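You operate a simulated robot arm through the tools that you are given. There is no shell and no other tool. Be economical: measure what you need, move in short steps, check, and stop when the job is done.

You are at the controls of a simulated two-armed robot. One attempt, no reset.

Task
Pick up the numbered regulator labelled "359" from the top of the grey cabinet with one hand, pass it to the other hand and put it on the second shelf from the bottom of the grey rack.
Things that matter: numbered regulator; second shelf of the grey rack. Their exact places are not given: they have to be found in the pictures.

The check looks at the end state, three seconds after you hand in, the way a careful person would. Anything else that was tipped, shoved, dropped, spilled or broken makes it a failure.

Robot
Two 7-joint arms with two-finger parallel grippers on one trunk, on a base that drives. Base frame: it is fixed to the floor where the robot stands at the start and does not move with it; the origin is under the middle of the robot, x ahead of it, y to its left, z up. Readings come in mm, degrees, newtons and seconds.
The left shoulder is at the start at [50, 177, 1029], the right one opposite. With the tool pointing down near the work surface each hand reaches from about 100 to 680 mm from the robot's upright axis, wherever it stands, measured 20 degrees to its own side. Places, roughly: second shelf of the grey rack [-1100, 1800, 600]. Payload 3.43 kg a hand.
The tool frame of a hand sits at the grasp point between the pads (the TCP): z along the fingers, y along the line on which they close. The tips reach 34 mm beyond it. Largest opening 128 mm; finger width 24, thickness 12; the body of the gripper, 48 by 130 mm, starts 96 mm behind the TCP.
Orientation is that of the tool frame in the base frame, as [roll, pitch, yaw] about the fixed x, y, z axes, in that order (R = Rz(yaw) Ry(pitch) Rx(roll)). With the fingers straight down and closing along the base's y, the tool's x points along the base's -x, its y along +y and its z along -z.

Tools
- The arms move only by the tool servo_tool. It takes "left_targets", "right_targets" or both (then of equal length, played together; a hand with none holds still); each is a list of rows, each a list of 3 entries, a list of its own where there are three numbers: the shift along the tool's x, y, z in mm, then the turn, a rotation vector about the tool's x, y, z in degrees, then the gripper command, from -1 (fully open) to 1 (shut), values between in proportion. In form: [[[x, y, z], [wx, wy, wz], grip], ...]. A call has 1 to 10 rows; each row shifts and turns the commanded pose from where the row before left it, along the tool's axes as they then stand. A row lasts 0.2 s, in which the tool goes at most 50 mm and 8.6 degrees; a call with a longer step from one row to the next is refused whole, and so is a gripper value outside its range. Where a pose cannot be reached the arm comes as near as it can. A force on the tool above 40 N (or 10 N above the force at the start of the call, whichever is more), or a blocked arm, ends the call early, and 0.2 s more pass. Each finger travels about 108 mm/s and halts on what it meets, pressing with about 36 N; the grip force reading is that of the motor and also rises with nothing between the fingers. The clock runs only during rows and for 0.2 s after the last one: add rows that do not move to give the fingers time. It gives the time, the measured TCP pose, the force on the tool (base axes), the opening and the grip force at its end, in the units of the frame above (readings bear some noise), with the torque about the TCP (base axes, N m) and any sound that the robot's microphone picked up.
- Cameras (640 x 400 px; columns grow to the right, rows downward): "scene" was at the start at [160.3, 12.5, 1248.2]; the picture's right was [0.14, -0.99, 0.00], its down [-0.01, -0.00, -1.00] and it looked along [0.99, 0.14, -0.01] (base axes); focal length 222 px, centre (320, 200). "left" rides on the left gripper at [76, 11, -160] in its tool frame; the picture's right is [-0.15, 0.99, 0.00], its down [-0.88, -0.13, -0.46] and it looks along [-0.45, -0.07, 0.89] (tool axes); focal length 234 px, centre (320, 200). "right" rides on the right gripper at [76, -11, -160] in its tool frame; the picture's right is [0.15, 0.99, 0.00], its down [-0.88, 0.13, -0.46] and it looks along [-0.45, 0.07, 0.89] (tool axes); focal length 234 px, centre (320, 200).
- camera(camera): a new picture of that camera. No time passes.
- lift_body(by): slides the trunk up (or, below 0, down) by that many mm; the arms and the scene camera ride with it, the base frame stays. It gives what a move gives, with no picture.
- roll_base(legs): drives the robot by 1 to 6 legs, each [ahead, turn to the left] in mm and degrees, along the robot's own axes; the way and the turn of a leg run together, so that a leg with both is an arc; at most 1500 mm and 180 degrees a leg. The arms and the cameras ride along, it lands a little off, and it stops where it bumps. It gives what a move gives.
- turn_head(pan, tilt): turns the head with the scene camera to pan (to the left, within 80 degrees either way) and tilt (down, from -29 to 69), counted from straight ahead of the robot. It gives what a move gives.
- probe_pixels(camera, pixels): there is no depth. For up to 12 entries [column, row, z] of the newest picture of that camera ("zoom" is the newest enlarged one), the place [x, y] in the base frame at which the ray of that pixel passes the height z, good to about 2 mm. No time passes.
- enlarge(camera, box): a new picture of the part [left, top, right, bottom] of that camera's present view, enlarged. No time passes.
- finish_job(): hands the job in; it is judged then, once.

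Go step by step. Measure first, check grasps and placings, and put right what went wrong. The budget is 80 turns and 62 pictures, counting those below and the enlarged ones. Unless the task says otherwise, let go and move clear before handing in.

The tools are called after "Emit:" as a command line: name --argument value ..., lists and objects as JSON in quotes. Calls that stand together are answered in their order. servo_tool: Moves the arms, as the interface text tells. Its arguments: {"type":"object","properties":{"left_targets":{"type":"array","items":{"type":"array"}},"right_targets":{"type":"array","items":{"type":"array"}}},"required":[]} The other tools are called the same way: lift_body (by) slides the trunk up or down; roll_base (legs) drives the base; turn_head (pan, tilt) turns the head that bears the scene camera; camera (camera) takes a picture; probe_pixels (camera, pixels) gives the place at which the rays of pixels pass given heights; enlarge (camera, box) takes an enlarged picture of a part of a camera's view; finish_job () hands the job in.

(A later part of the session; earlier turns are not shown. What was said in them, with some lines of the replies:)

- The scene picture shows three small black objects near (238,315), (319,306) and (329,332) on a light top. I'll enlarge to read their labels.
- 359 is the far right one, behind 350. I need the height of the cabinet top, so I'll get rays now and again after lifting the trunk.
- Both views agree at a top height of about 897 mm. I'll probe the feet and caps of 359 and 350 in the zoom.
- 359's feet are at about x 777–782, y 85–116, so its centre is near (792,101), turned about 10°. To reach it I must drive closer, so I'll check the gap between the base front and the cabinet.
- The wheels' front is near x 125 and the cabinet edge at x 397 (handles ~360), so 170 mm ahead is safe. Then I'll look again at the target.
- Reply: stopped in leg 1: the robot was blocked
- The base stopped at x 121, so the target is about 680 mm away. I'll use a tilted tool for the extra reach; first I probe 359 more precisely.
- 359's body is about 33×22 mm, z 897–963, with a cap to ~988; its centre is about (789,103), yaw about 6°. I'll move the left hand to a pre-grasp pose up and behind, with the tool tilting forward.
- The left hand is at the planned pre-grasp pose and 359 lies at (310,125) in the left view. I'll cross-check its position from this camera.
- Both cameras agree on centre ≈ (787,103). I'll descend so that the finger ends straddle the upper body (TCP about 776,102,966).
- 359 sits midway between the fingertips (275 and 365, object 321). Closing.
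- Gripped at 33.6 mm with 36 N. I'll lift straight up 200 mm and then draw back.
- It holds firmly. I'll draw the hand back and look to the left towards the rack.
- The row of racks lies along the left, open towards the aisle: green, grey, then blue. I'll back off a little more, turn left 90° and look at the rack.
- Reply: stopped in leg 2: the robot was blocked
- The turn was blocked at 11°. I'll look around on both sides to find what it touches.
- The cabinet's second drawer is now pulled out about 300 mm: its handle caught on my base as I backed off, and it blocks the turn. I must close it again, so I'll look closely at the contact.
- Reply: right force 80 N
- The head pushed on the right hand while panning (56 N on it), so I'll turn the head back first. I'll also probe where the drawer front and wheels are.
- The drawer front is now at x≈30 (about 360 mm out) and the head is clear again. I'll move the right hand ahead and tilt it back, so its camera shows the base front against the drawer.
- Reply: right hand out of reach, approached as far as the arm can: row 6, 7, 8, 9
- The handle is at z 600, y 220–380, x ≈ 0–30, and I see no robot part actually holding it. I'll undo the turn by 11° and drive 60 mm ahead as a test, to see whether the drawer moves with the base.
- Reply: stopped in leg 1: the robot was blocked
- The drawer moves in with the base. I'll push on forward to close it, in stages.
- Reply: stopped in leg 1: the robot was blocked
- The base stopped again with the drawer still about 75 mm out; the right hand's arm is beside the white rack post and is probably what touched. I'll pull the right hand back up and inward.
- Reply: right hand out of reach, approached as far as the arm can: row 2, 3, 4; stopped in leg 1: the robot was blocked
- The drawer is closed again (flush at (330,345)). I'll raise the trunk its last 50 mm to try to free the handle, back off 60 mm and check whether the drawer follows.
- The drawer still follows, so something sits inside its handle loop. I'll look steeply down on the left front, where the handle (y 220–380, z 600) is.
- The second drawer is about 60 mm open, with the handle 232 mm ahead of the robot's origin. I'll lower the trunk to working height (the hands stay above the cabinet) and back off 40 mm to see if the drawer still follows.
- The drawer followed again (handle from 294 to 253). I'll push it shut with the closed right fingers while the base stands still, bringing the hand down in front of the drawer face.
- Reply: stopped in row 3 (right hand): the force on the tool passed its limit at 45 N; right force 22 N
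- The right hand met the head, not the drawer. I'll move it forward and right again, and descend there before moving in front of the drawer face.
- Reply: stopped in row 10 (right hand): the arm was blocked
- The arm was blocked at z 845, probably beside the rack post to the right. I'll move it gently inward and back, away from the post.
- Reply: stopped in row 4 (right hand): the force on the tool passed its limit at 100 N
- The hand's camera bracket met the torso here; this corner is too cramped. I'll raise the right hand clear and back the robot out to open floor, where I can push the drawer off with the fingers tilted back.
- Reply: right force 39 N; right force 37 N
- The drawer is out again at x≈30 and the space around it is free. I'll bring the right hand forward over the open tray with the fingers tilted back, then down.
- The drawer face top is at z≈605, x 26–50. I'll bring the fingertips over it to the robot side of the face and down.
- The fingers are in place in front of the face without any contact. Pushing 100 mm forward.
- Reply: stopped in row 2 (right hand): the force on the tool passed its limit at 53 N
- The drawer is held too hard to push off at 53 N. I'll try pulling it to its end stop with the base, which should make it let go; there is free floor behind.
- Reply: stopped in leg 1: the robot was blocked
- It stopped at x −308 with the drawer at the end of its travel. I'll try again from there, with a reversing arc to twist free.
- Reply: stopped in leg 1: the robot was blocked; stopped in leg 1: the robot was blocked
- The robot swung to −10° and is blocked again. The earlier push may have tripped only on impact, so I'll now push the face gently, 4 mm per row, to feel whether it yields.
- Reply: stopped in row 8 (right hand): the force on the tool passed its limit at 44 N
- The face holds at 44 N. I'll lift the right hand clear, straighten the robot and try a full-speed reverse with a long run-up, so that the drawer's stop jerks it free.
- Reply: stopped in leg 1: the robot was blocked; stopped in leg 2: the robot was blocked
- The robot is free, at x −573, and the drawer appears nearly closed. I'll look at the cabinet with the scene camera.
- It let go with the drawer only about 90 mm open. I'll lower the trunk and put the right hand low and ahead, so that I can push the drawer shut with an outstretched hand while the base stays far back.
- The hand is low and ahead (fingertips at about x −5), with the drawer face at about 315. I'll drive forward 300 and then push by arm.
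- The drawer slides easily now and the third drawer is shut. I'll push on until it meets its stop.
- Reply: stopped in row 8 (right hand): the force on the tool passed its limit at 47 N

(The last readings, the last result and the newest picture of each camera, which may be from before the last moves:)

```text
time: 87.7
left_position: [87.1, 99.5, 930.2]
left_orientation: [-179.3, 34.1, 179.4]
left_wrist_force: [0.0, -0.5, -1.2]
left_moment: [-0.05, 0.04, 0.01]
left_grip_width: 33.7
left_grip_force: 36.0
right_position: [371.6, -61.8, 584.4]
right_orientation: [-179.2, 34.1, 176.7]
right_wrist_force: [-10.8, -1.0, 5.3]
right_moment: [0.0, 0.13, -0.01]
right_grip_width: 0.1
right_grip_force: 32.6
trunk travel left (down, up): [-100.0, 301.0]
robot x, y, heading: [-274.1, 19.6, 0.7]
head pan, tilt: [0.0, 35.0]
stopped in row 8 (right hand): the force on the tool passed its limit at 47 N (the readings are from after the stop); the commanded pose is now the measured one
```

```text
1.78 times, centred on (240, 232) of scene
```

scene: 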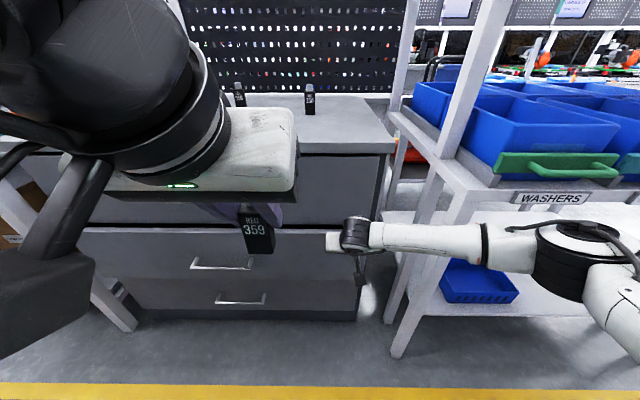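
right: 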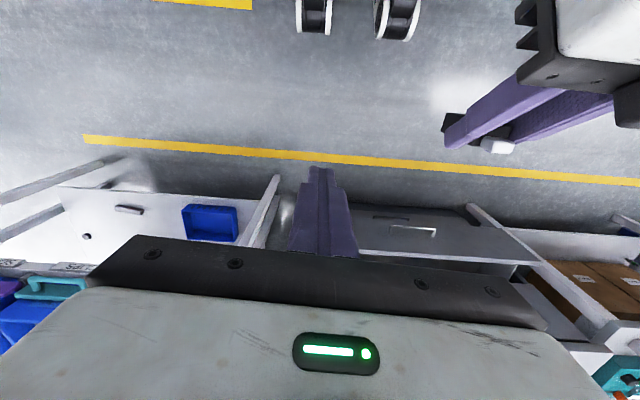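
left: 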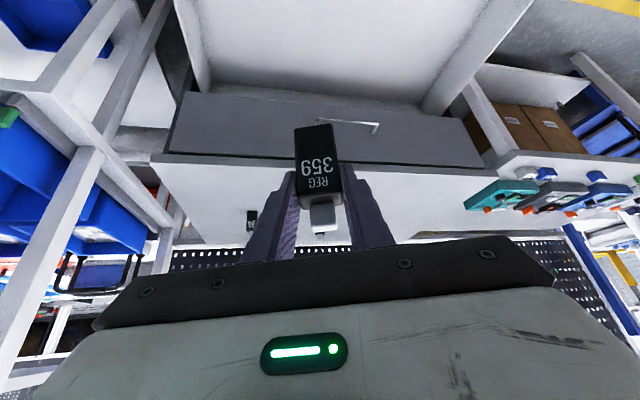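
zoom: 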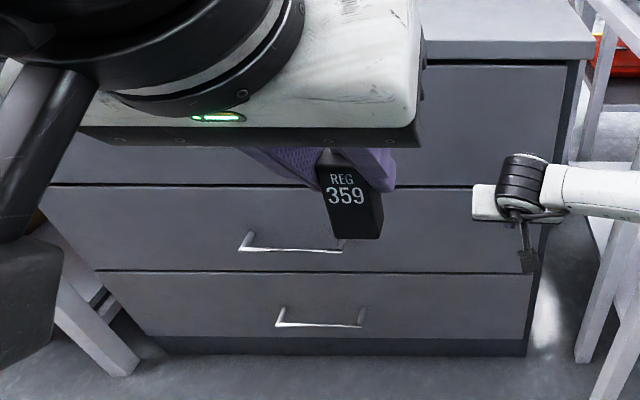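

The drawer is shut flush again (47 N at its stop, even seams in the picture). I'll back off 170 mm, then raise the right hand for the handover while the left moves forward a little.

Emit:
roll_base --legs '[[-170, 0]]'

Emit:
servo_tool --right_targets '[[[-4.5, -8.5, -44], [0, 0, 0], 1], [[-4.5, -8.5, -44], [0, 0, 0], 1], [[-4.5, -8.5, -44], [0, 0, 0], 1], [[-4.5, -8.5, -44], [0, 0, 0], 1], [[-4.5, -8.5, -44], [0, 0, 0], 0.2], [[-4.5, -8.5, -44], [0, 0, 0], 0.2], [[-4.5, -8.5, -44], [0, 0, 0], 0.2], [[-4.5, -8.5, -44], [0, 0, 0], 0.2]]' --left_targets '[[[-8.2, 0, 5.7], [0, 0, 0], 1], [[-8.2, 0, 5.7], [0, 0, 0], 1], [[-8.2, 0, 5.7], [0, 0, 0], 1], [[-8.2, 0, 5.7], [0, 0, 0], 1], [[-8.2, 0, 5.7], [0, 0, 0], 1], [[-8.2, 0, 5.7], [0, 0, 0], 1], [[-8.2, 0, 5.7], [0, 0, 0], 1], [[-8.2, 0, 5.7], [0, 0, 0], 1]]'

Emit:
servo_tool --right_targets '[[[0, 0, 0], [-4.76, 0, -7.05], 0.2], [[0, 0, 0], [-4.76, 0, -7.05], 0.2], [[0, 0, 0], [-4.76, 0, -7.05], 0.2], [[0, 0, 0], [-4.76, 0, -7.05], 0.2], [[0, 0, 0], [-4.76, 0, -7.05], 0.2], [[0, 0, 0], [-4.76, 0, -7.05], 0.2], [[0, 0, 0], [-4.76, 0, -7.05], 0.2], [[0, 0, 0], [-4.76, 0, -7.05], 0.2], [[0, 0, 0], [-4.76, 0, -7.05], 0.2], [[0, 0, 0], [-4.76, 0, -7.05], 0.2]]'

Emit:
servo_tool --right_targets '[[[0, 0, 0], [-4.76, 0, -7.05], 0.2], [[0, 0, 0], [0, -7.6, 0], 0.2], [[0, 0, 0], [0, -7.6, 0], 0.2], [[0, 0, 0], [0, -7.6, 0], 0.2], [[0, 0, 0], [0, -7.6, 0], 0.2], [[0, 0, 0], [0, -7.6, 0], 0.2], [[0, 0, 0], [0, -7.6, 0], 0.2], [[0, 0, 0], [0, 0, 0], 0.2], [[0, 0, 0], [0, 0, 0], 0.2]]'

```text
time: 89.2
left_position: [-81.9, 98.0, 930.2]
left_orientation: [-179.3, 34.1, 179.4]
left_wrist_force: [0.2, 0.6, -1.3]
left_moment: [0.02, 0.01, 0.01]
left_grip_width: 33.3
left_grip_force: 36.6
right_position: [203.8, -65.0, 583.6]
right_orientation: [-179.2, 34.0, 176.5]
right_wrist_force: [0.3, 0.2, 0.5]
right_moment: [-0.01, 0.01, -0.02]
right_grip_width: 0.0
right_grip_force: 33.3
trunk travel left (down, up): [-100.0, 301.0]
robot x, y, heading: [-444.1, 15.5, 0.2]
head pan, tilt: [0.0, 35.0]
```

```text
time: 91.0
left_position: [-3.2, 96.4, 927.8]
left_orientation: [-179.3, 33.9, 179.3]
left_wrist_force: [0.4, 0.5, -0.7]
left_moment: [0.0, 0.03, 0.01]
left_grip_width: 33.8
left_grip_force: 36.5
right_position: [31.9, -117.5, 896.9]
right_orientation: [-179.1, 34.1, 176.7]
right_wrist_force: [-0.7, 0.1, -0.4]
right_moment: [-0.02, 0.0, 0.06]
right_grip_width: 51.1
right_grip_force: 0.0
trunk travel left (down, up): [-100.0, 301.0]
robot x, y, heading: [-441.6, 19.7, 0.3]
head pan, tilt: [0.0, 35.0]
```

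```text
time: 93.2
left_position: [-3.6, 96.6, 928.0]
left_orientation: [-179.4, 34.1, 179.3]
left_wrist_force: [0.1, -0.7, -1.6]
left_moment: [0.03, -0.01, 0.0]
left_grip_width: 33.4
left_grip_force: 35.7
right_position: [31.4, -117.4, 896.0]
right_orientation: [-179.8, 33.5, -124.6]
right_wrist_force: [-0.2, -0.2, -1.1]
right_moment: [0.03, 0.0, 0.0]
right_grip_width: 51.1
right_grip_force: 0.2
right hand out of reach, approached as far as the arm can: row 8, 9, 10
trunk travel left (down, up): [-100.0, 301.0]
robot x, y, heading: [-447.7, 21.7, 0.6]
head pan, tilt: [0.0, 35.0]
```

```text
time: 95.2
left_position: [-3.8, 96.8, 927.8]
left_orientation: [-179.3, 34.1, 179.3]
left_wrist_force: [-0.4, 0.2, -0.8]
left_moment: [-0.01, 0.02, 0.0]
left_grip_width: 33.6
left_grip_force: 35.7
right_position: [36.7, -132.6, 915.0]
right_orientation: [172.9, 54.8, -134.9]
right_wrist_force: [0.1, 0.1, 0.8]
right_moment: [0.01, -0.01, -0.03]
right_grip_width: 51.2
right_grip_force: 0.1
right hand out of reach, approached as far as the arm can: row 1, 2, 3, 4, 5, 6
trunk travel left (down, up): [-100.0, 301.0]
robot x, y, heading: [-445.3, 14.3, 0.3]
head pan, tilt: [0.0, 35.0]
```

The right wrist can't point fully left here. I'll split the angle instead: the left hand turns 40° to the right, and the right hand points about 50° to the left.

Emit:
servo_tool --right_targets '[[[0, 0, 0], [7.88, 0, 1.39], 0.2], [[0, 0, 0], [7.88, 0, 1.39], 0.2], [[0, 0, 0], [7.88, 0, 1.39], 0.2], [[0, 0, 0], [7.88, 0, 1.39], 0.2], [[0, 0, 0], [7.88, 0, 1.39], 0.2], [[0, 0, 0], [0, 0, 0], 0.2], [[0, 0, 0], [0, 0, 0], 0.2]]' --left_targets '[[[0, 0, 0], [4.48, 0, 6.64], 1], [[0, 0, 0], [4.48, 0, 6.64], 1], [[0, 0, 0], [4.48, 0, 6.64], 1], [[0, 0, 0], [4.48, 0, 6.64], 1], [[0, 0, 0], [4.48, 0, 6.64], 1], [[0, 0, 0], [0, 0, 0], 1], [[0, 0, 0], [0, 0, 0], 1]]'

```text
time: 96.8
left_position: [-3.5, 95.9, 928.7]
left_orientation: [-179.5, 34.5, 139.1]
left_wrist_force: [0.1, -0.6, -1.7]
left_moment: [0.01, 0.01, 0.0]
left_grip_width: 33.6
left_grip_force: 36.5
right_position: [36.6, -132.1, 915.8]
right_orientation: [-157.2, 55.8, -145.9]
right_wrist_force: [0.5, -0.9, 0.9]
right_moment: [-0.02, 0.02, 0.0]
right_grip_width: 51.2
right_grip_force: 0.0
trunk travel left (down, up): [-100.0, 301.0]
robot x, y, heading: [-445.1, 16.3, 0.5]
head pan, tilt: [0.0, 35.0]
```

The left hand is set (heading −41°). The right hand's command restarted from its measured pose, so I've worked out the turn to the required attitude ([180, 80, −131]); I'll apply it and move the left hand 90 mm forward for room.

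Emit:
servo_tool --right_targets '[[[0, 0, 0], [-6.06, -4.18, -0.13], 0.2], [[0, 0, 0], [-6.06, -4.18, -0.13], 0.2], [[0, 0, 0], [-6.06, -4.18, -0.13], 0.2], [[0, 0, 0], [-6.06, -4.18, -0.13], 0.2], [[0, 0, 0], [-6.06, -4.18, -0.13], 0.2], [[0, 0, 0], [-6.06, -4.18, -0.13], 0.2], [[0, 0, 0], [0, 0, 0], 0.2]]' --left_targets '[[[-18.7, 19.7, 12.8], [0, 0, 0], 1], [[-18.7, 19.7, 12.8], [0, 0, 0], 1], [[-18.7, 19.7, 12.8], [0, 0, 0], 1], [[0, 0, 0], [0, 0, 0], 1], [[0, 0, 0], [0, 0, 0], 1], [[0, 0, 0], [0, 0, 0], 1], [[0, 0, 0], [0, 0, 0], 1]]'

```text
time: 98.4
left_position: [87.5, 95.2, 929.1]
left_orientation: [-179.6, 34.4, 139.1]
left_wrist_force: [-0.1, 0.1, -1.4]
left_moment: [-0.01, 0.0, -0.01]
left_grip_width: 33.7
left_grip_force: 36.2
right_position: [37.4, -134.0, 914.5]
right_orientation: [-177.6, 78.0, -131.6]
right_wrist_force: [-0.6, 0.1, 0.5]
right_moment: [-0.04, -0.04, 0.02]
right_grip_width: 51.1
right_grip_force: 0.1
right hand out of reach, approached as far as the arm can: row 6
trunk travel left (down, up): [-100.0, 301.0]
robot x, y, heading: [-444.2, 15.7, 0.5]
head pan, tilt: [0.0, 35.0]
```

Attitude is within 2° of plan. I'll move the right hand to the pre-grasp point 120 mm short of the object's lower part and look.

Emit:
servo_tool --right_targets '[[[-0.3, 26, 20.9], [0, 0, 0], 0.2], [[-0.3, 26, 20.9], [0, 0, 0], 0.2], [[-0.3, 26, 20.9], [0, 0, 0], 0.2], [[-0.3, 26, 20.9], [0, 0, 0], 0.2], [[0, 0, 0], [0, 0, 0], 0.2]]'

Emit:
camera --camera "right"

```text
time: 99.6
left_position: [87.7, 95.2, 928.5]
left_orientation: [-179.6, 34.4, 139.1]
left_wrist_force: [0.6, -0.2, -1.1]
left_moment: [-0.01, -0.02, 0.0]
left_grip_width: 33.5
left_grip_force: 35.5
right_position: [19.7, -2.6, 895.9]
right_orientation: [-177.4, 77.8, -131.3]
right_wrist_force: [0.3, 0.3, 0.2]
right_moment: [0.03, -0.02, 0.01]
right_grip_width: 51.1
right_grip_force: 0.0
trunk travel left (down, up): [-100.0, 301.0]
robot x, y, heading: [-444.7, 17.5, 0.6]
head pan, tilt: [0.0, 35.0]
```

```text
5 pictures are left
```

right: 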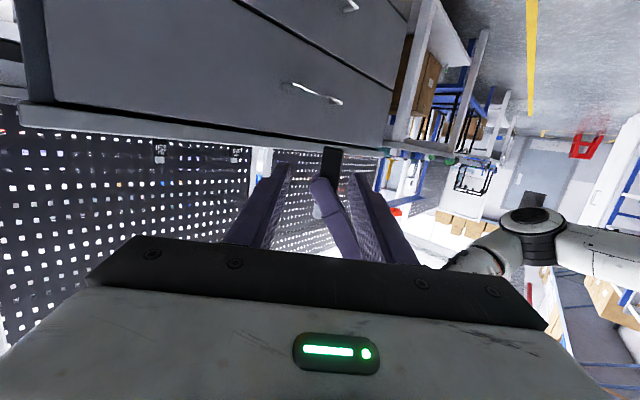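

The object's lower end shows at (331,165), about 14 mm off my right tool axis towards +y. I'll enlarge to see whether it is tilted in the grip.

Emit:
enlarge --camera "right" --box '[270, 130, 390, 205]'

```text
5.33 times, centred on (330, 168) of right
```

zoom: 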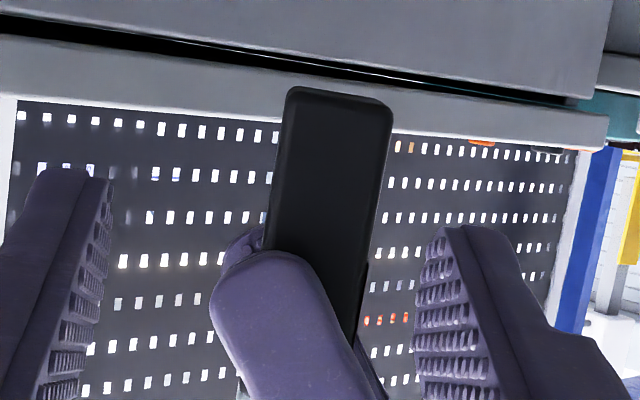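

The object is aligned with the right tool; its bottom is only ~5 mm below my axis and 14 mm to +y. I'll correct (−6, +14), advance 103 mm and close.

Emit:
servo_tool --right_targets '[[[-6, 14, 0], [0, 0, 0], 0.2], [[0, 0, 25.75], [0, 0, 0], 0.2], [[0, 0, 25.75], [0, 0, 0], 0.2], [[0, 0, 25.75], [0, 0, 0], 0.2], [[0, 0, 25.75], [0, 0, 0], 0.2], [[0, 0, 0], [0, 0, 0], 0.2]]'

Emit:
enlarge --camera "right" --box '[250, 120, 410, 220]'

```text
time: 101.0
left_position: [87.0, 95.3, 928.8]
left_orientation: [-179.6, 34.5, 139.1]
left_wrist_force: [-0.4, -0.3, -1.0]
left_moment: [0.01, 0.0, 0.01]
left_grip_width: 33.5
left_grip_force: 36.0
right_position: [80.7, 80.6, 880.5]
right_orientation: [-177.4, 77.9, -131.4]
right_wrist_force: [-0.3, 0.2, 0.1]
right_moment: [-0.01, 0.0, -0.01]
right_grip_width: 51.2
right_grip_force: 0.1
trunk travel left (down, up): [-100.0, 301.0]
robot x, y, heading: [-443.2, 14.9, 0.6]
head pan, tilt: [0.0, 35.0]
```

```text
4.00 times, centred on (330, 170) of right
```

zoom: 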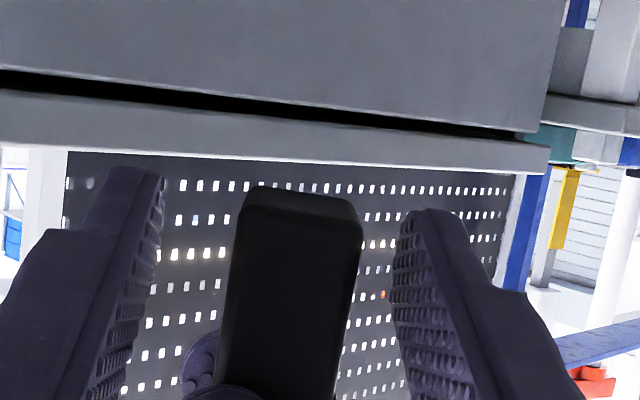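

The object stands between the right fingers with the left fingertip just above them. I'll lower by 2 mm and close the right hand.

Emit:
servo_tool --right_targets '[[[2, 0, 0], [0, 0, 0], 0.2], [[0, 0, 0], [0, 0, 0], 0.5], [[0, 0, 0], [0, 0, 0], 0.8], [[0, 0, 0], [0, 0, 0], 1], [[0, 0, 0], [0, 0, 0], 1], [[0, 0, 0], [0, 0, 0], 1]]'

```text
time: 102.4
left_position: [86.3, 95.8, 930.1]
left_orientation: [-179.5, 34.6, 139.0]
left_wrist_force: [6.3, -3.8, -1.2]
left_moment: [-0.83, -0.44, -0.82]
left_grip_width: 33.5
left_grip_force: 36.1
right_position: [78.3, 79.2, 879.0]
right_orientation: [-177.5, 78.0, -131.4]
right_wrist_force: [-6.4, 3.8, 0.5]
right_moment: [0.62, 0.17, 0.99]
right_grip_width: 24.0
right_grip_force: 36.2
trunk travel left (down, up): [-100.0, 301.0]
robot x, y, heading: [-445.0, 23.6, 0.7]
head pan, tilt: [0.0, 35.0]
```

The right hand has it (24 mm, 36 N). I'll open the left hand a little and withdraw it up along its axis.

Emit:
servo_tool --left_targets '[[[0, 0, 0], [0, 0, 0], 0.3], [[0, 0, 0], [0, 0, 0], 0.1], [[0, 0, 0], [0, 0, 0], 0.1], [[0, 0, -20], [0, 0, 0], 0.1], [[0, 0, -40], [0, 0, 0], 0.1], [[0, 0, -40], [0, 0, 0], 0.1], [[0, 0, -40], [0, 0, 0], 0.1], [[0, 0, -40], [0, 0, 0], 0.1]]'

Emit:
camera --camera "right"

```text
time: 104.2
left_position: [13.8, 163.1, 1075.0]
left_orientation: [-179.5, 34.5, 139.1]
left_wrist_force: [0.0, 0.0, 0.5]
left_moment: [0.04, 0.01, -0.01]
left_grip_width: 57.5
left_grip_force: 0.1
right_position: [80.1, 78.9, 878.6]
right_orientation: [-177.4, 77.9, -131.3]
right_wrist_force: [-0.1, 0.4, -0.2]
right_moment: [-0.03, 0.01, 0.04]
right_grip_width: 23.2
right_grip_force: 35.6
trunk travel left (down, up): [-100.0, 301.0]
robot x, y, heading: [-441.7, 18.3, 0.4]
head pan, tilt: [0.0, 35.0]
```

```text
2 pictures are left
```

right: 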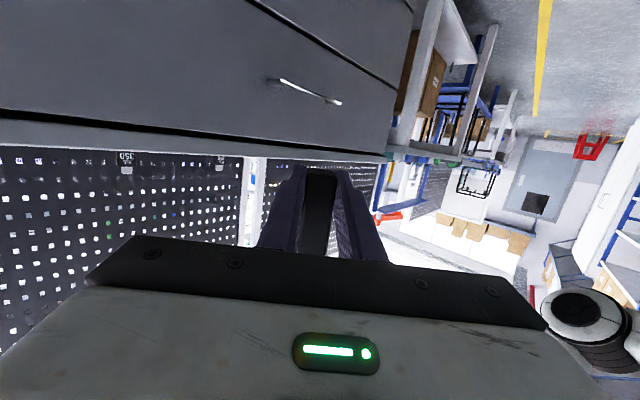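

The handover worked: the right hand alone holds the regulator (23 mm) and the left is clear. Now I'll drive: forward a bit, turn left, go along the aisle to y≈1780 and turn to face the rack.

Emit:
roll_base --legs '[[140, 0], [0, 90], [900, 0], [860, 0], [0, 90]]'

```text
time: 120.6
left_position: [-786.9, 1724.9, 1076.3]
left_orientation: [-179.7, 34.5, -57.6]
left_wrist_force: [0.5, -0.3, 0.5]
left_moment: [-0.02, 0.02, 0.01]
left_grip_width: 57.7
left_grip_force: 0.0
right_position: [-824.5, 1820.8, 880.4]
right_orientation: [-177.2, 78.1, 32.9]
right_wrist_force: [5.4, 0.5, -1.0]
right_moment: [-0.06, 0.25, 0.0]
right_grip_width: 23.2
right_grip_force: 35.7
trunk travel left (down, up): [-100.0, 301.0]
robot x, y, heading: [-310.6, 1726.0, 163.9]
head pan, tilt: [0.0, 35.0]
stopped in leg 5: the force on the tool passed its limit at 47 N (the readings are from after the stop); the commanded pose is now the measured one
```

The right hand touched the rack at x≈−850 while turning. I'll back off 110 mm, finish the turn, and take the scene picture of the rack.

Emit:
roll_base --legs '[[-110, 0], [0, 16]]'

Emit:
turn_head --pan -10 --tilt 30

Emit:
camera --camera "scene"

```text
time: 122.7
left_position: [-663.8, 1565.1, 1074.4]
left_orientation: [-179.7, 34.6, -41.9]
left_wrist_force: [-1.2, 0.6, -0.6]
left_moment: [0.0, -0.04, 0.0]
left_grip_width: 57.4
left_grip_force: 0.0
right_position: [-724.2, 1647.6, 879.1]
right_orientation: [-177.3, 78.0, 48.3]
right_wrist_force: [0.7, -0.6, -1.2]
right_moment: [0.01, 0.01, 0.02]
right_grip_width: 23.3
right_grip_force: 35.8
trunk travel left (down, up): [-100.0, 301.0]
robot x, y, heading: [-204.8, 1703.6, 179.2]
head pan, tilt: [0.0, 35.0]
```

```text
time: 123.4
left_position: [-663.3, 1564.9, 1074.1]
left_orientation: [-179.6, 34.5, -42.0]
left_wrist_force: [1.2, -0.3, -0.7]
left_moment: [-0.03, 0.01, -0.01]
left_grip_width: 57.5
left_grip_force: 0.1
right_position: [-722.4, 1647.7, 878.6]
right_orientation: [-177.4, 78.0, 48.3]
right_wrist_force: [0.1, -0.3, -1.2]
right_moment: [0.01, -0.01, -0.01]
right_grip_width: 23.4
right_grip_force: 36.3
trunk travel left (down, up): [-100.0, 301.0]
robot x, y, heading: [-199.9, 1699.5, 179.5]
head pan, tilt: [-10.0, 30.0]
```

```text
1 pictures are left
```

scene: 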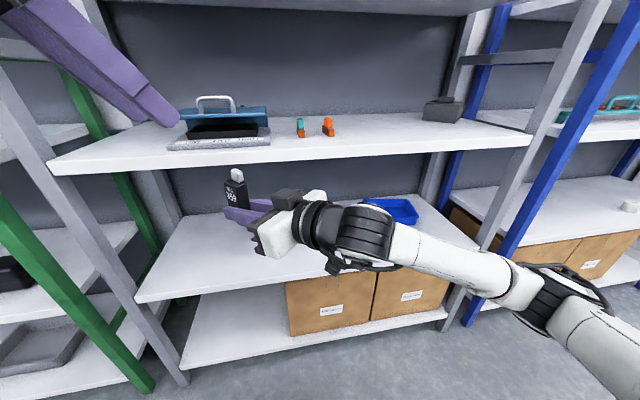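

The second shelf shows clearly: front-left corner at (137,300), blue bin further right at (390,210), free space on the left. I'll probe heights by matching corners on the same vertical line.

Emit:
probe_pixels --camera "scene" --pixels '[[184, 385, 0], [182, 366, 50], [182, 366, 150], [137, 300, 500], [137, 300, 600], [50, 170, 900], [50, 170, 1000], [526, 143, 900], [526, 143, 1000], [450, 316, 100], [225, 213, 600], [384, 265, 600]]'

```text
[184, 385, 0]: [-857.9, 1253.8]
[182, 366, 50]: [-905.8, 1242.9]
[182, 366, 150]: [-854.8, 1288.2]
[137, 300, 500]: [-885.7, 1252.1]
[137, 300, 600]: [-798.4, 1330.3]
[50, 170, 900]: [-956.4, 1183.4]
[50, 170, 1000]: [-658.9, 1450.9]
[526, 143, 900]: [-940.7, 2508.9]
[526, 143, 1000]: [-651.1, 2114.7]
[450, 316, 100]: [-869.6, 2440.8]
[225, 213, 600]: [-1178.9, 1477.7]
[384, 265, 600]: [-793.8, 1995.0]
```

Corners on one vertical line give shelf heights of about 120, 520 and 926 mm, with the front edge at x≈−870. I'll check where clear shelf surface and the bin lie, and turn the right hand to point straight at the rack.

Emit:
probe_pixels --camera "scene" --pixels '[[240, 255, 520], [260, 265, 520], [280, 268, 520], [290, 255, 520], [200, 250, 520], [365, 205, 520], [392, 224, 520], [180, 292, 520], [270, 278, 520]]'

Emit:
servo_tool --right_targets '[[[0, 0, 0], [7.82, 0, 1.66], 1], [[0, 0, 0], [7.82, 0, 1.66], 1], [[0, 0, 0], [7.82, 0, 1.66], 1], [[0, 0, 0], [7.82, 0, 1.66], 1], [[0, 0, 0], [7.82, 0, 1.66], 1], [[0, 0, 0], [7.82, 0, 1.66], 1], [[0, 0, 0], [0, 0, 0], 1]]' --left_targets '[[[10, 0, -30], [0, 0, 0], 0.1], [[10, 0, -30], [0, 0, 0], 0.1], [[10, 0, -30], [0, 0, 0], 0.1], [[0, 0, 0], [0, 0, 0], 0.1], [[0, 0, 0], [0, 0, 0], 0.1], [[0, 0, 0], [0, 0, 0], 0.1], [[0, 0, 0], [0, 0, 0], 0.1]]'

```text
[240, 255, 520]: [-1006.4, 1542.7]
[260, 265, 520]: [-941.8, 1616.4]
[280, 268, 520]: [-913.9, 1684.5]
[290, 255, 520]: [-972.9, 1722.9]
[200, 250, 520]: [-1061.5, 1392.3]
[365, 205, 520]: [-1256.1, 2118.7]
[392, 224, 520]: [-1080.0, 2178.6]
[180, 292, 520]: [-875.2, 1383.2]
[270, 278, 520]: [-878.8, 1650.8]
```

```text
time: 125.0
left_position: [-609.4, 1515.5, 1133.0]
left_orientation: [-179.6, 34.5, -42.0]
left_wrist_force: [0.6, 0.5, -0.7]
left_moment: [0.05, -0.01, 0.03]
left_grip_width: 57.8
left_grip_force: 0.1
right_position: [-742.2, 1683.1, 883.4]
right_orientation: [-178.3, 78.4, -0.8]
right_wrist_force: [-0.2, -0.6, -1.6]
right_moment: [-0.01, -0.05, -0.01]
right_grip_width: 23.3
right_grip_force: 36.2
right hand out of reach, approached as far as the arm can: row 2
trunk travel left (down, up): [-100.0, 301.0]
robot x, y, heading: [-201.9, 1702.7, 179.4]
head pan, tilt: [-10.0, 30.0]
```

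The shelf's front edge is at x≈−877 and it is clear around (−942,1616). I'll lower the right hand in front of the rack to z≈564 and shift it to y≈1620.

Emit:
servo_tool --right_targets '[[[39.1, 7.9, 8], [0, 0, 0], 1], [[39.1, 7.9, 8], [0, 0, 0], 1], [[39.1, 7.9, 8], [0, 0, 0], 1], [[39.1, 7.9, 8], [0, 0, 0], 1], [[39.1, 7.9, 8], [0, 0, 0], 1], [[39.1, 7.9, 8], [0, 0, 0], 1], [[39.1, 7.9, 8], [0, 0, 0], 1], [[39.1, 7.9, 8], [0, 0, 0], 1], [[0, 0, 0], [0, 0, 0], 1]]'

```text
time: 127.2
left_position: [-609.2, 1514.6, 1132.1]
left_orientation: [-179.6, 34.4, -41.9]
left_wrist_force: [-0.3, -0.1, -0.2]
left_moment: [-0.05, -0.02, 0.0]
left_grip_width: 57.8
left_grip_force: 0.1
right_position: [-769.4, 1660.2, 563.3]
right_orientation: [-173.4, 79.4, 0.3]
right_wrist_force: [0.2, 0.1, -0.6]
right_moment: [-0.02, -0.01, -0.02]
right_grip_width: 23.2
right_grip_force: 36.5
trunk travel left (down, up): [-100.0, 301.0]
robot x, y, heading: [-199.7, 1703.6, 179.4]
head pan, tilt: [-10.0, 30.0]
stopped in row 9 (right hand): the arm was blocked; the commanded pose is now the measured one
```

The hand is at z 563, upright within 2°, with y 1660. I'll drive forward 165 mm to bring the object over the shelf.

Emit:
roll_base --legs '[[165, 0]]'

```text
time: 128.3
left_position: [-667.0, 1514.9, 1131.9]
left_orientation: [-179.5, 34.4, -41.8]
left_wrist_force: [1.1, -1.5, -0.3]
left_moment: [0.01, 0.01, -0.06]
left_grip_width: 57.6
left_grip_force: 0.1
right_position: [-819.8, 1659.5, 562.8]
right_orientation: [-174.2, 79.4, -0.6]
right_wrist_force: [13.5, -1.0, 9.9]
right_moment: [-0.26, 0.2, 0.29]
right_grip_width: 23.1
right_grip_force: 35.6
trunk travel left (down, up): [-100.0, 301.0]
robot x, y, heading: [-260.6, 1703.5, 179.5]
head pan, tilt: [-10.0, 30.0]
stopped in leg 1: the force on the tool passed its limit at 160 N (the readings are from after the stop); the commanded pose is now the measured one
```

The fingertips met the shelf's edge: it is at x≈−857 and its top about 545, higher than I took it. I'll back off 40 mm, raise the hand 45 mm and drive in again.

Emit:
roll_base --legs '[[-40, 0]]'

Emit:
servo_tool --right_targets '[[[-22, 0, -4.5], [0, 0, 0], 1], [[-22, 0, -4.5], [0, 0, 0], 1], [[0, 0, 0], [0, 0, 0], 1]]'

Emit:
roll_base --legs '[[155, 0]]'

```text
time: 129.1
left_position: [-627.6, 1513.7, 1132.9]
left_orientation: [-179.4, 34.3, -41.7]
left_wrist_force: [0.1, 0.0, -0.1]
left_moment: [-0.01, 0.0, 0.01]
left_grip_width: 57.6
left_grip_force: 0.0
right_position: [-780.3, 1659.3, 561.4]
right_orientation: [-173.9, 79.2, -0.3]
right_wrist_force: [-0.3, -0.1, -0.6]
right_moment: [-0.02, -0.01, 0.01]
right_grip_width: 23.3
right_grip_force: 36.0
trunk travel left (down, up): [-100.0, 301.0]
robot x, y, heading: [-220.5, 1705.1, 179.6]
head pan, tilt: [-10.0, 30.0]
```

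```text
time: 129.9
left_position: [-627.9, 1515.2, 1131.1]
left_orientation: [-179.3, 34.3, -41.7]
left_wrist_force: [-1.1, 1.0, -0.4]
left_moment: [-0.01, 0.01, -0.02]
left_grip_width: 57.5
left_grip_force: 0.0
right_position: [-779.6, 1658.2, 609.3]
right_orientation: [-173.9, 79.2, -0.2]
right_wrist_force: [0.5, 0.2, -0.9]
right_moment: [-0.01, -0.02, 0.0]
right_grip_width: 23.2
right_grip_force: 36.0
trunk travel left (down, up): [-100.0, 301.0]
robot x, y, heading: [-223.9, 1703.0, 179.8]
head pan, tilt: [-10.0, 30.0]
```

```text
time: 131.3
left_position: [-779.1, 1516.0, 1132.7]
left_orientation: [-179.5, 34.4, -41.7]
left_wrist_force: [-0.1, 0.9, 0.3]
left_moment: [0.0, 0.01, 0.02]
left_grip_width: 57.5
left_grip_force: 0.0
right_position: [-930.7, 1659.2, 608.8]
right_orientation: [-173.9, 79.1, -0.2]
right_wrist_force: [0.0, 0.2, -0.5]
right_moment: [-0.01, -0.01, 0.0]
right_grip_width: 23.5
right_grip_force: 35.9
trunk travel left (down, up): [-100.0, 301.0]
robot x, y, heading: [-371.6, 1705.5, 179.4]
head pan, tilt: [-10.0, 30.0]
```

The object is over the shelf at about (−950,1659). Lowering gently until contact.

Emit:
servo_tool --right_targets '[[[9.8, 0, 1.9], [0, 0, 0], 1], [[9.8, 0, 1.9], [0, 0, 0], 1], [[7.8, 0, 1.5], [0, 0, 0], 1], [[2, 0, 0.4], [0, 0, 0], 1], [[2, 0, 0.4], [0, 0, 0], 1], [[2, 0, 0.4], [0, 0, 0], 1], [[2, 0, 0.4], [0, 0, 0], 1], [[2, 0, 0.4], [0, 0, 0], 1], [[2, 0, 0.4], [0, 0, 0], 1], [[2, 0, 0.4], [0, 0, 0], 1]]'

```text
time: 133.5
left_position: [-778.0, 1515.8, 1133.4]
left_orientation: [-179.5, 34.3, -41.7]
left_wrist_force: [0.8, 0.0, 0.2]
left_moment: [0.01, -0.01, 0.01]
left_grip_width: 57.6
left_grip_force: 0.1
right_position: [-945.4, 1679.4, 573.8]
right_orientation: [-173.2, 80.0, -1.5]
right_wrist_force: [0.2, 0.7, -1.1]
right_moment: [0.01, 0.0, -0.01]
right_grip_width: 23.3
right_grip_force: 35.6
trunk travel left (down, up): [-100.0, 301.0]
robot x, y, heading: [-367.8, 1706.3, 179.4]
head pan, tilt: [-10.0, 30.0]
```

The arm nears its limit here, so I'll do the last part with the trunk, in small steps, watching the force.

Emit:
lift_body --by -7

Emit:
lift_body --by -3

```text
time: 134.1
left_position: [-778.4, 1515.9, 1125.5]
left_orientation: [-179.5, 34.4, -41.6]
left_wrist_force: [-0.4, 0.3, -0.6]
left_moment: [0.02, -0.02, 0.0]
left_grip_width: 57.7
left_grip_force: 0.0
right_position: [-944.3, 1678.7, 567.5]
right_orientation: [-171.9, 80.3, 0.0]
right_wrist_force: [-1.2, -5.7, 13.0]
right_moment: [-0.25, 0.5, 0.02]
right_grip_width: 23.3
right_grip_force: 35.7
trunk travel left (down, up): [-93.0, 308.0]
robot x, y, heading: [-373.4, 1704.2, 179.6]
head pan, tilt: [-10.0, 30.0]
```

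```text
time: 134.6
left_position: [-775.8, 1515.7, 1122.9]
left_orientation: [-179.6, 34.5, -41.7]
left_wrist_force: [-0.3, 0.3, 0.1]
left_moment: [0.01, -0.02, -0.01]
left_grip_width: 57.5
left_grip_force: 0.0
right_position: [-944.8, 1679.7, 566.8]
right_orientation: [-170.9, 80.8, 1.0]
right_wrist_force: [-0.8, -8.3, 32.3]
right_moment: [-0.5, 1.12, -0.15]
right_grip_width: 23.3
right_grip_force: 36.2
trunk travel left (down, up): [-90.0, 311.0]
robot x, y, heading: [-370.7, 1705.3, 179.5]
head pan, tilt: [-10.0, 30.0]
```

Contact at TCP z≈567 (32 N at the fingertips). I'll ease up 2 mm and use the last picture to check the object's stance before letting go.

Emit:
lift_body --by 2

Emit:
enlarge --camera "scene" --box '[180, 210, 340, 310]'

```text
time: 135.1
left_position: [-776.5, 1515.8, 1124.6]
left_orientation: [-179.7, 34.6, -41.8]
left_wrist_force: [0.3, -0.1, -0.3]
left_moment: [0.02, -0.01, 0.0]
left_grip_width: 57.7
left_grip_force: 0.1
right_position: [-944.7, 1680.8, 566.4]
right_orientation: [-170.9, 80.6, 1.0]
right_wrist_force: [-9.2, -7.0, 27.8]
right_moment: [-0.4, 1.08, 0.15]
right_grip_width: 23.1
right_grip_force: 36.0
trunk travel left (down, up): [-92.0, 309.0]
robot x, y, heading: [-374.2, 1703.5, 179.4]
head pan, tilt: [-10.0, 30.0]
```

```text
4.00 times, centred on (260, 260) of scene
```

zoom: 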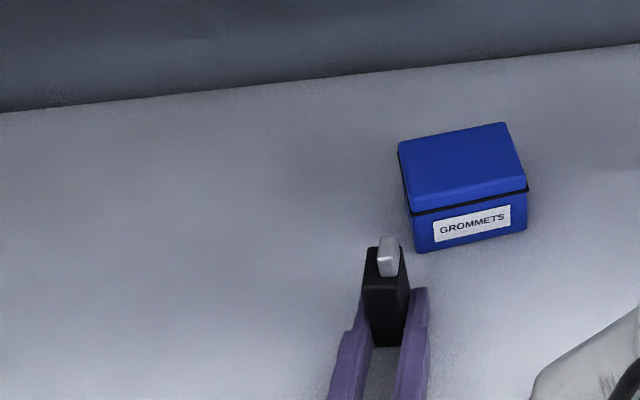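

The object stands upright between the fingers; a blue GROMMETS box is just behind to the right. I'll check the gap before releasing.

Emit:
probe_pixels --camera "zoom" --pixels '[[416, 252, 548], [527, 231, 548], [373, 346, 548], [400, 346, 548], [365, 285, 614], [408, 290, 614], [367, 247, 614], [420, 290, 560], [390, 238, 640]]'

```text
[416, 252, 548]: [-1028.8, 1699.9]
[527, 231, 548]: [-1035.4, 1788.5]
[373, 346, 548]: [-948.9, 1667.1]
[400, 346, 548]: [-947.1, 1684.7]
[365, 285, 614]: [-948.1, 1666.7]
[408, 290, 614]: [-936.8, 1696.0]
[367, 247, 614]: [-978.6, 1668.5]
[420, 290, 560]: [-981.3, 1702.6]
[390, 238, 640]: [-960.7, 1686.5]
```

There is a 45 mm gap to the box, and the object's front edge is vertical (x≈−948 at bottom and top). I'll ease up 1 mm and open slowly.

Emit:
lift_body --by 1

Emit:
servo_tool --right_targets '[[[0, 0, 0], [0, 0, 0], 0.66], [[0, 0, 0], [0, 0, 0], 0.62], [[0, 0, 0], [0, 0, 0], 0.58], [[0, 0, 0], [0, 0, 0], 0.52], [[0, 0, 0], [0, 0, 0], 0.44], [[0, 0, 0], [0, 0, 0], 0.34], [[0, 0, 0], [0, 0, 0], 0.22], [[0, 0, 0], [0, 0, 0], 0.1], [[0, 0, 0], [0, 0, 0], 0.1]]'

```text
time: 135.6
left_position: [-775.7, 1516.3, 1125.0]
left_orientation: [-179.5, 34.4, -41.8]
left_wrist_force: [0.1, -0.4, -0.1]
left_moment: [-0.01, -0.01, -0.01]
left_grip_width: 57.7
left_grip_force: 0.0
right_position: [-944.5, 1679.8, 566.8]
right_orientation: [-171.3, 80.4, 0.6]
right_wrist_force: [-11.7, -6.4, 23.5]
right_moment: [-0.39, 1.01, 0.19]
right_grip_width: 23.3
right_grip_force: 35.8
trunk travel left (down, up): [-93.0, 308.0]
robot x, y, heading: [-368.9, 1703.3, 179.7]
head pan, tilt: [-10.0, 30.0]
```

```text
time: 137.3
left_position: [-777.1, 1516.4, 1125.1]
left_orientation: [-179.5, 34.4, -41.8]
left_wrist_force: [-0.3, -0.2, -0.1]
left_moment: [0.0, 0.02, 0.01]
left_grip_width: 57.4
left_grip_force: 0.0
right_position: [-944.0, 1689.3, 567.9]
right_orientation: [-169.1, 80.8, 1.2]
right_wrist_force: [9.9, 1.6, 12.6]
right_moment: [-0.27, 0.24, 0.26]
right_grip_width: 55.2
right_grip_force: 0.0
trunk travel left (down, up): [-93.0, 308.0]
robot x, y, heading: [-369.5, 1703.6, 179.3]
head pan, tilt: [-10.0, 30.0]
stopped in row 8 (right hand): the force on the tool passed its limit at 43 N (the readings are from after the stop); the commanded pose is now the measured one
```

The fingers are open (55 mm), and one rubbed on the shelf. I'll raise the trunk 5 mm to unload before withdrawing.

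Emit:
lift_body --by 5

```text
time: 137.9
left_position: [-778.3, 1516.4, 1129.6]
left_orientation: [-179.5, 34.4, -41.8]
left_wrist_force: [-0.3, -0.8, -0.5]
left_moment: [-0.01, 0.0, 0.0]
left_grip_width: 57.7
left_grip_force: 0.1
right_position: [-944.7, 1688.1, 570.2]
right_orientation: [-169.3, 80.3, 1.1]
right_wrist_force: [0.5, -0.4, 0.0]
right_moment: [0.0, 0.03, -0.01]
right_grip_width: 57.5
right_grip_force: 0.0
trunk travel left (down, up): [-98.0, 303.0]
robot x, y, heading: [-374.0, 1704.3, 179.3]
head pan, tilt: [-10.0, 30.0]
```

No force remains. I'll withdraw straight back 200 mm with the base.

Emit:
roll_base --legs '[[-200, 0]]'

```text
time: 139.5
left_position: [-578.6, 1515.1, 1130.0]
left_orientation: [-179.4, 34.2, -41.8]
left_wrist_force: [-0.2, 0.5, 0.4]
left_moment: [0.01, -0.03, 0.0]
left_grip_width: 57.5
left_grip_force: 0.1
right_position: [-744.6, 1688.2, 570.0]
right_orientation: [-169.2, 80.4, 1.1]
right_wrist_force: [-0.3, 0.2, 0.0]
right_moment: [0.02, 0.0, 0.01]
right_grip_width: 57.4
right_grip_force: 0.0
trunk travel left (down, up): [-98.0, 303.0]
robot x, y, heading: [-172.2, 1699.2, 179.4]
head pan, tilt: [-10.0, 30.0]
```

The hand came out cleanly with no force and no sound reported, and both hands are clear of the rack. I have no pictures left, so I'll hand in.

Emit:
finish_job

```text
The job is handed in.
```

I picked regulator 359 off the cabinet with the left hand, passed it to the right, and set it on the second shelf of the grey rack. I had no pictures left after letting go, so I didn't see it standing there. It was upright in the last picture just before release, and the hand came away with no force reading.

- **Drawer:** Early on, the base caught the cabinet's second drawer and pulled it out several times. The last picture of the cabinet shows it shut flush again.
- **Rack:** The right hand touched the rack twice while I was lining up (47 N and 160 N). The one rack view after the first touch showed nothing out of place; I had no wide view after the second.
- **Other contact:** Reversing, the base bumped something behind it at x −573 that I never saw. The right arm was also blocked beside the bin rack near the cabinet; I saw nothing moved there.
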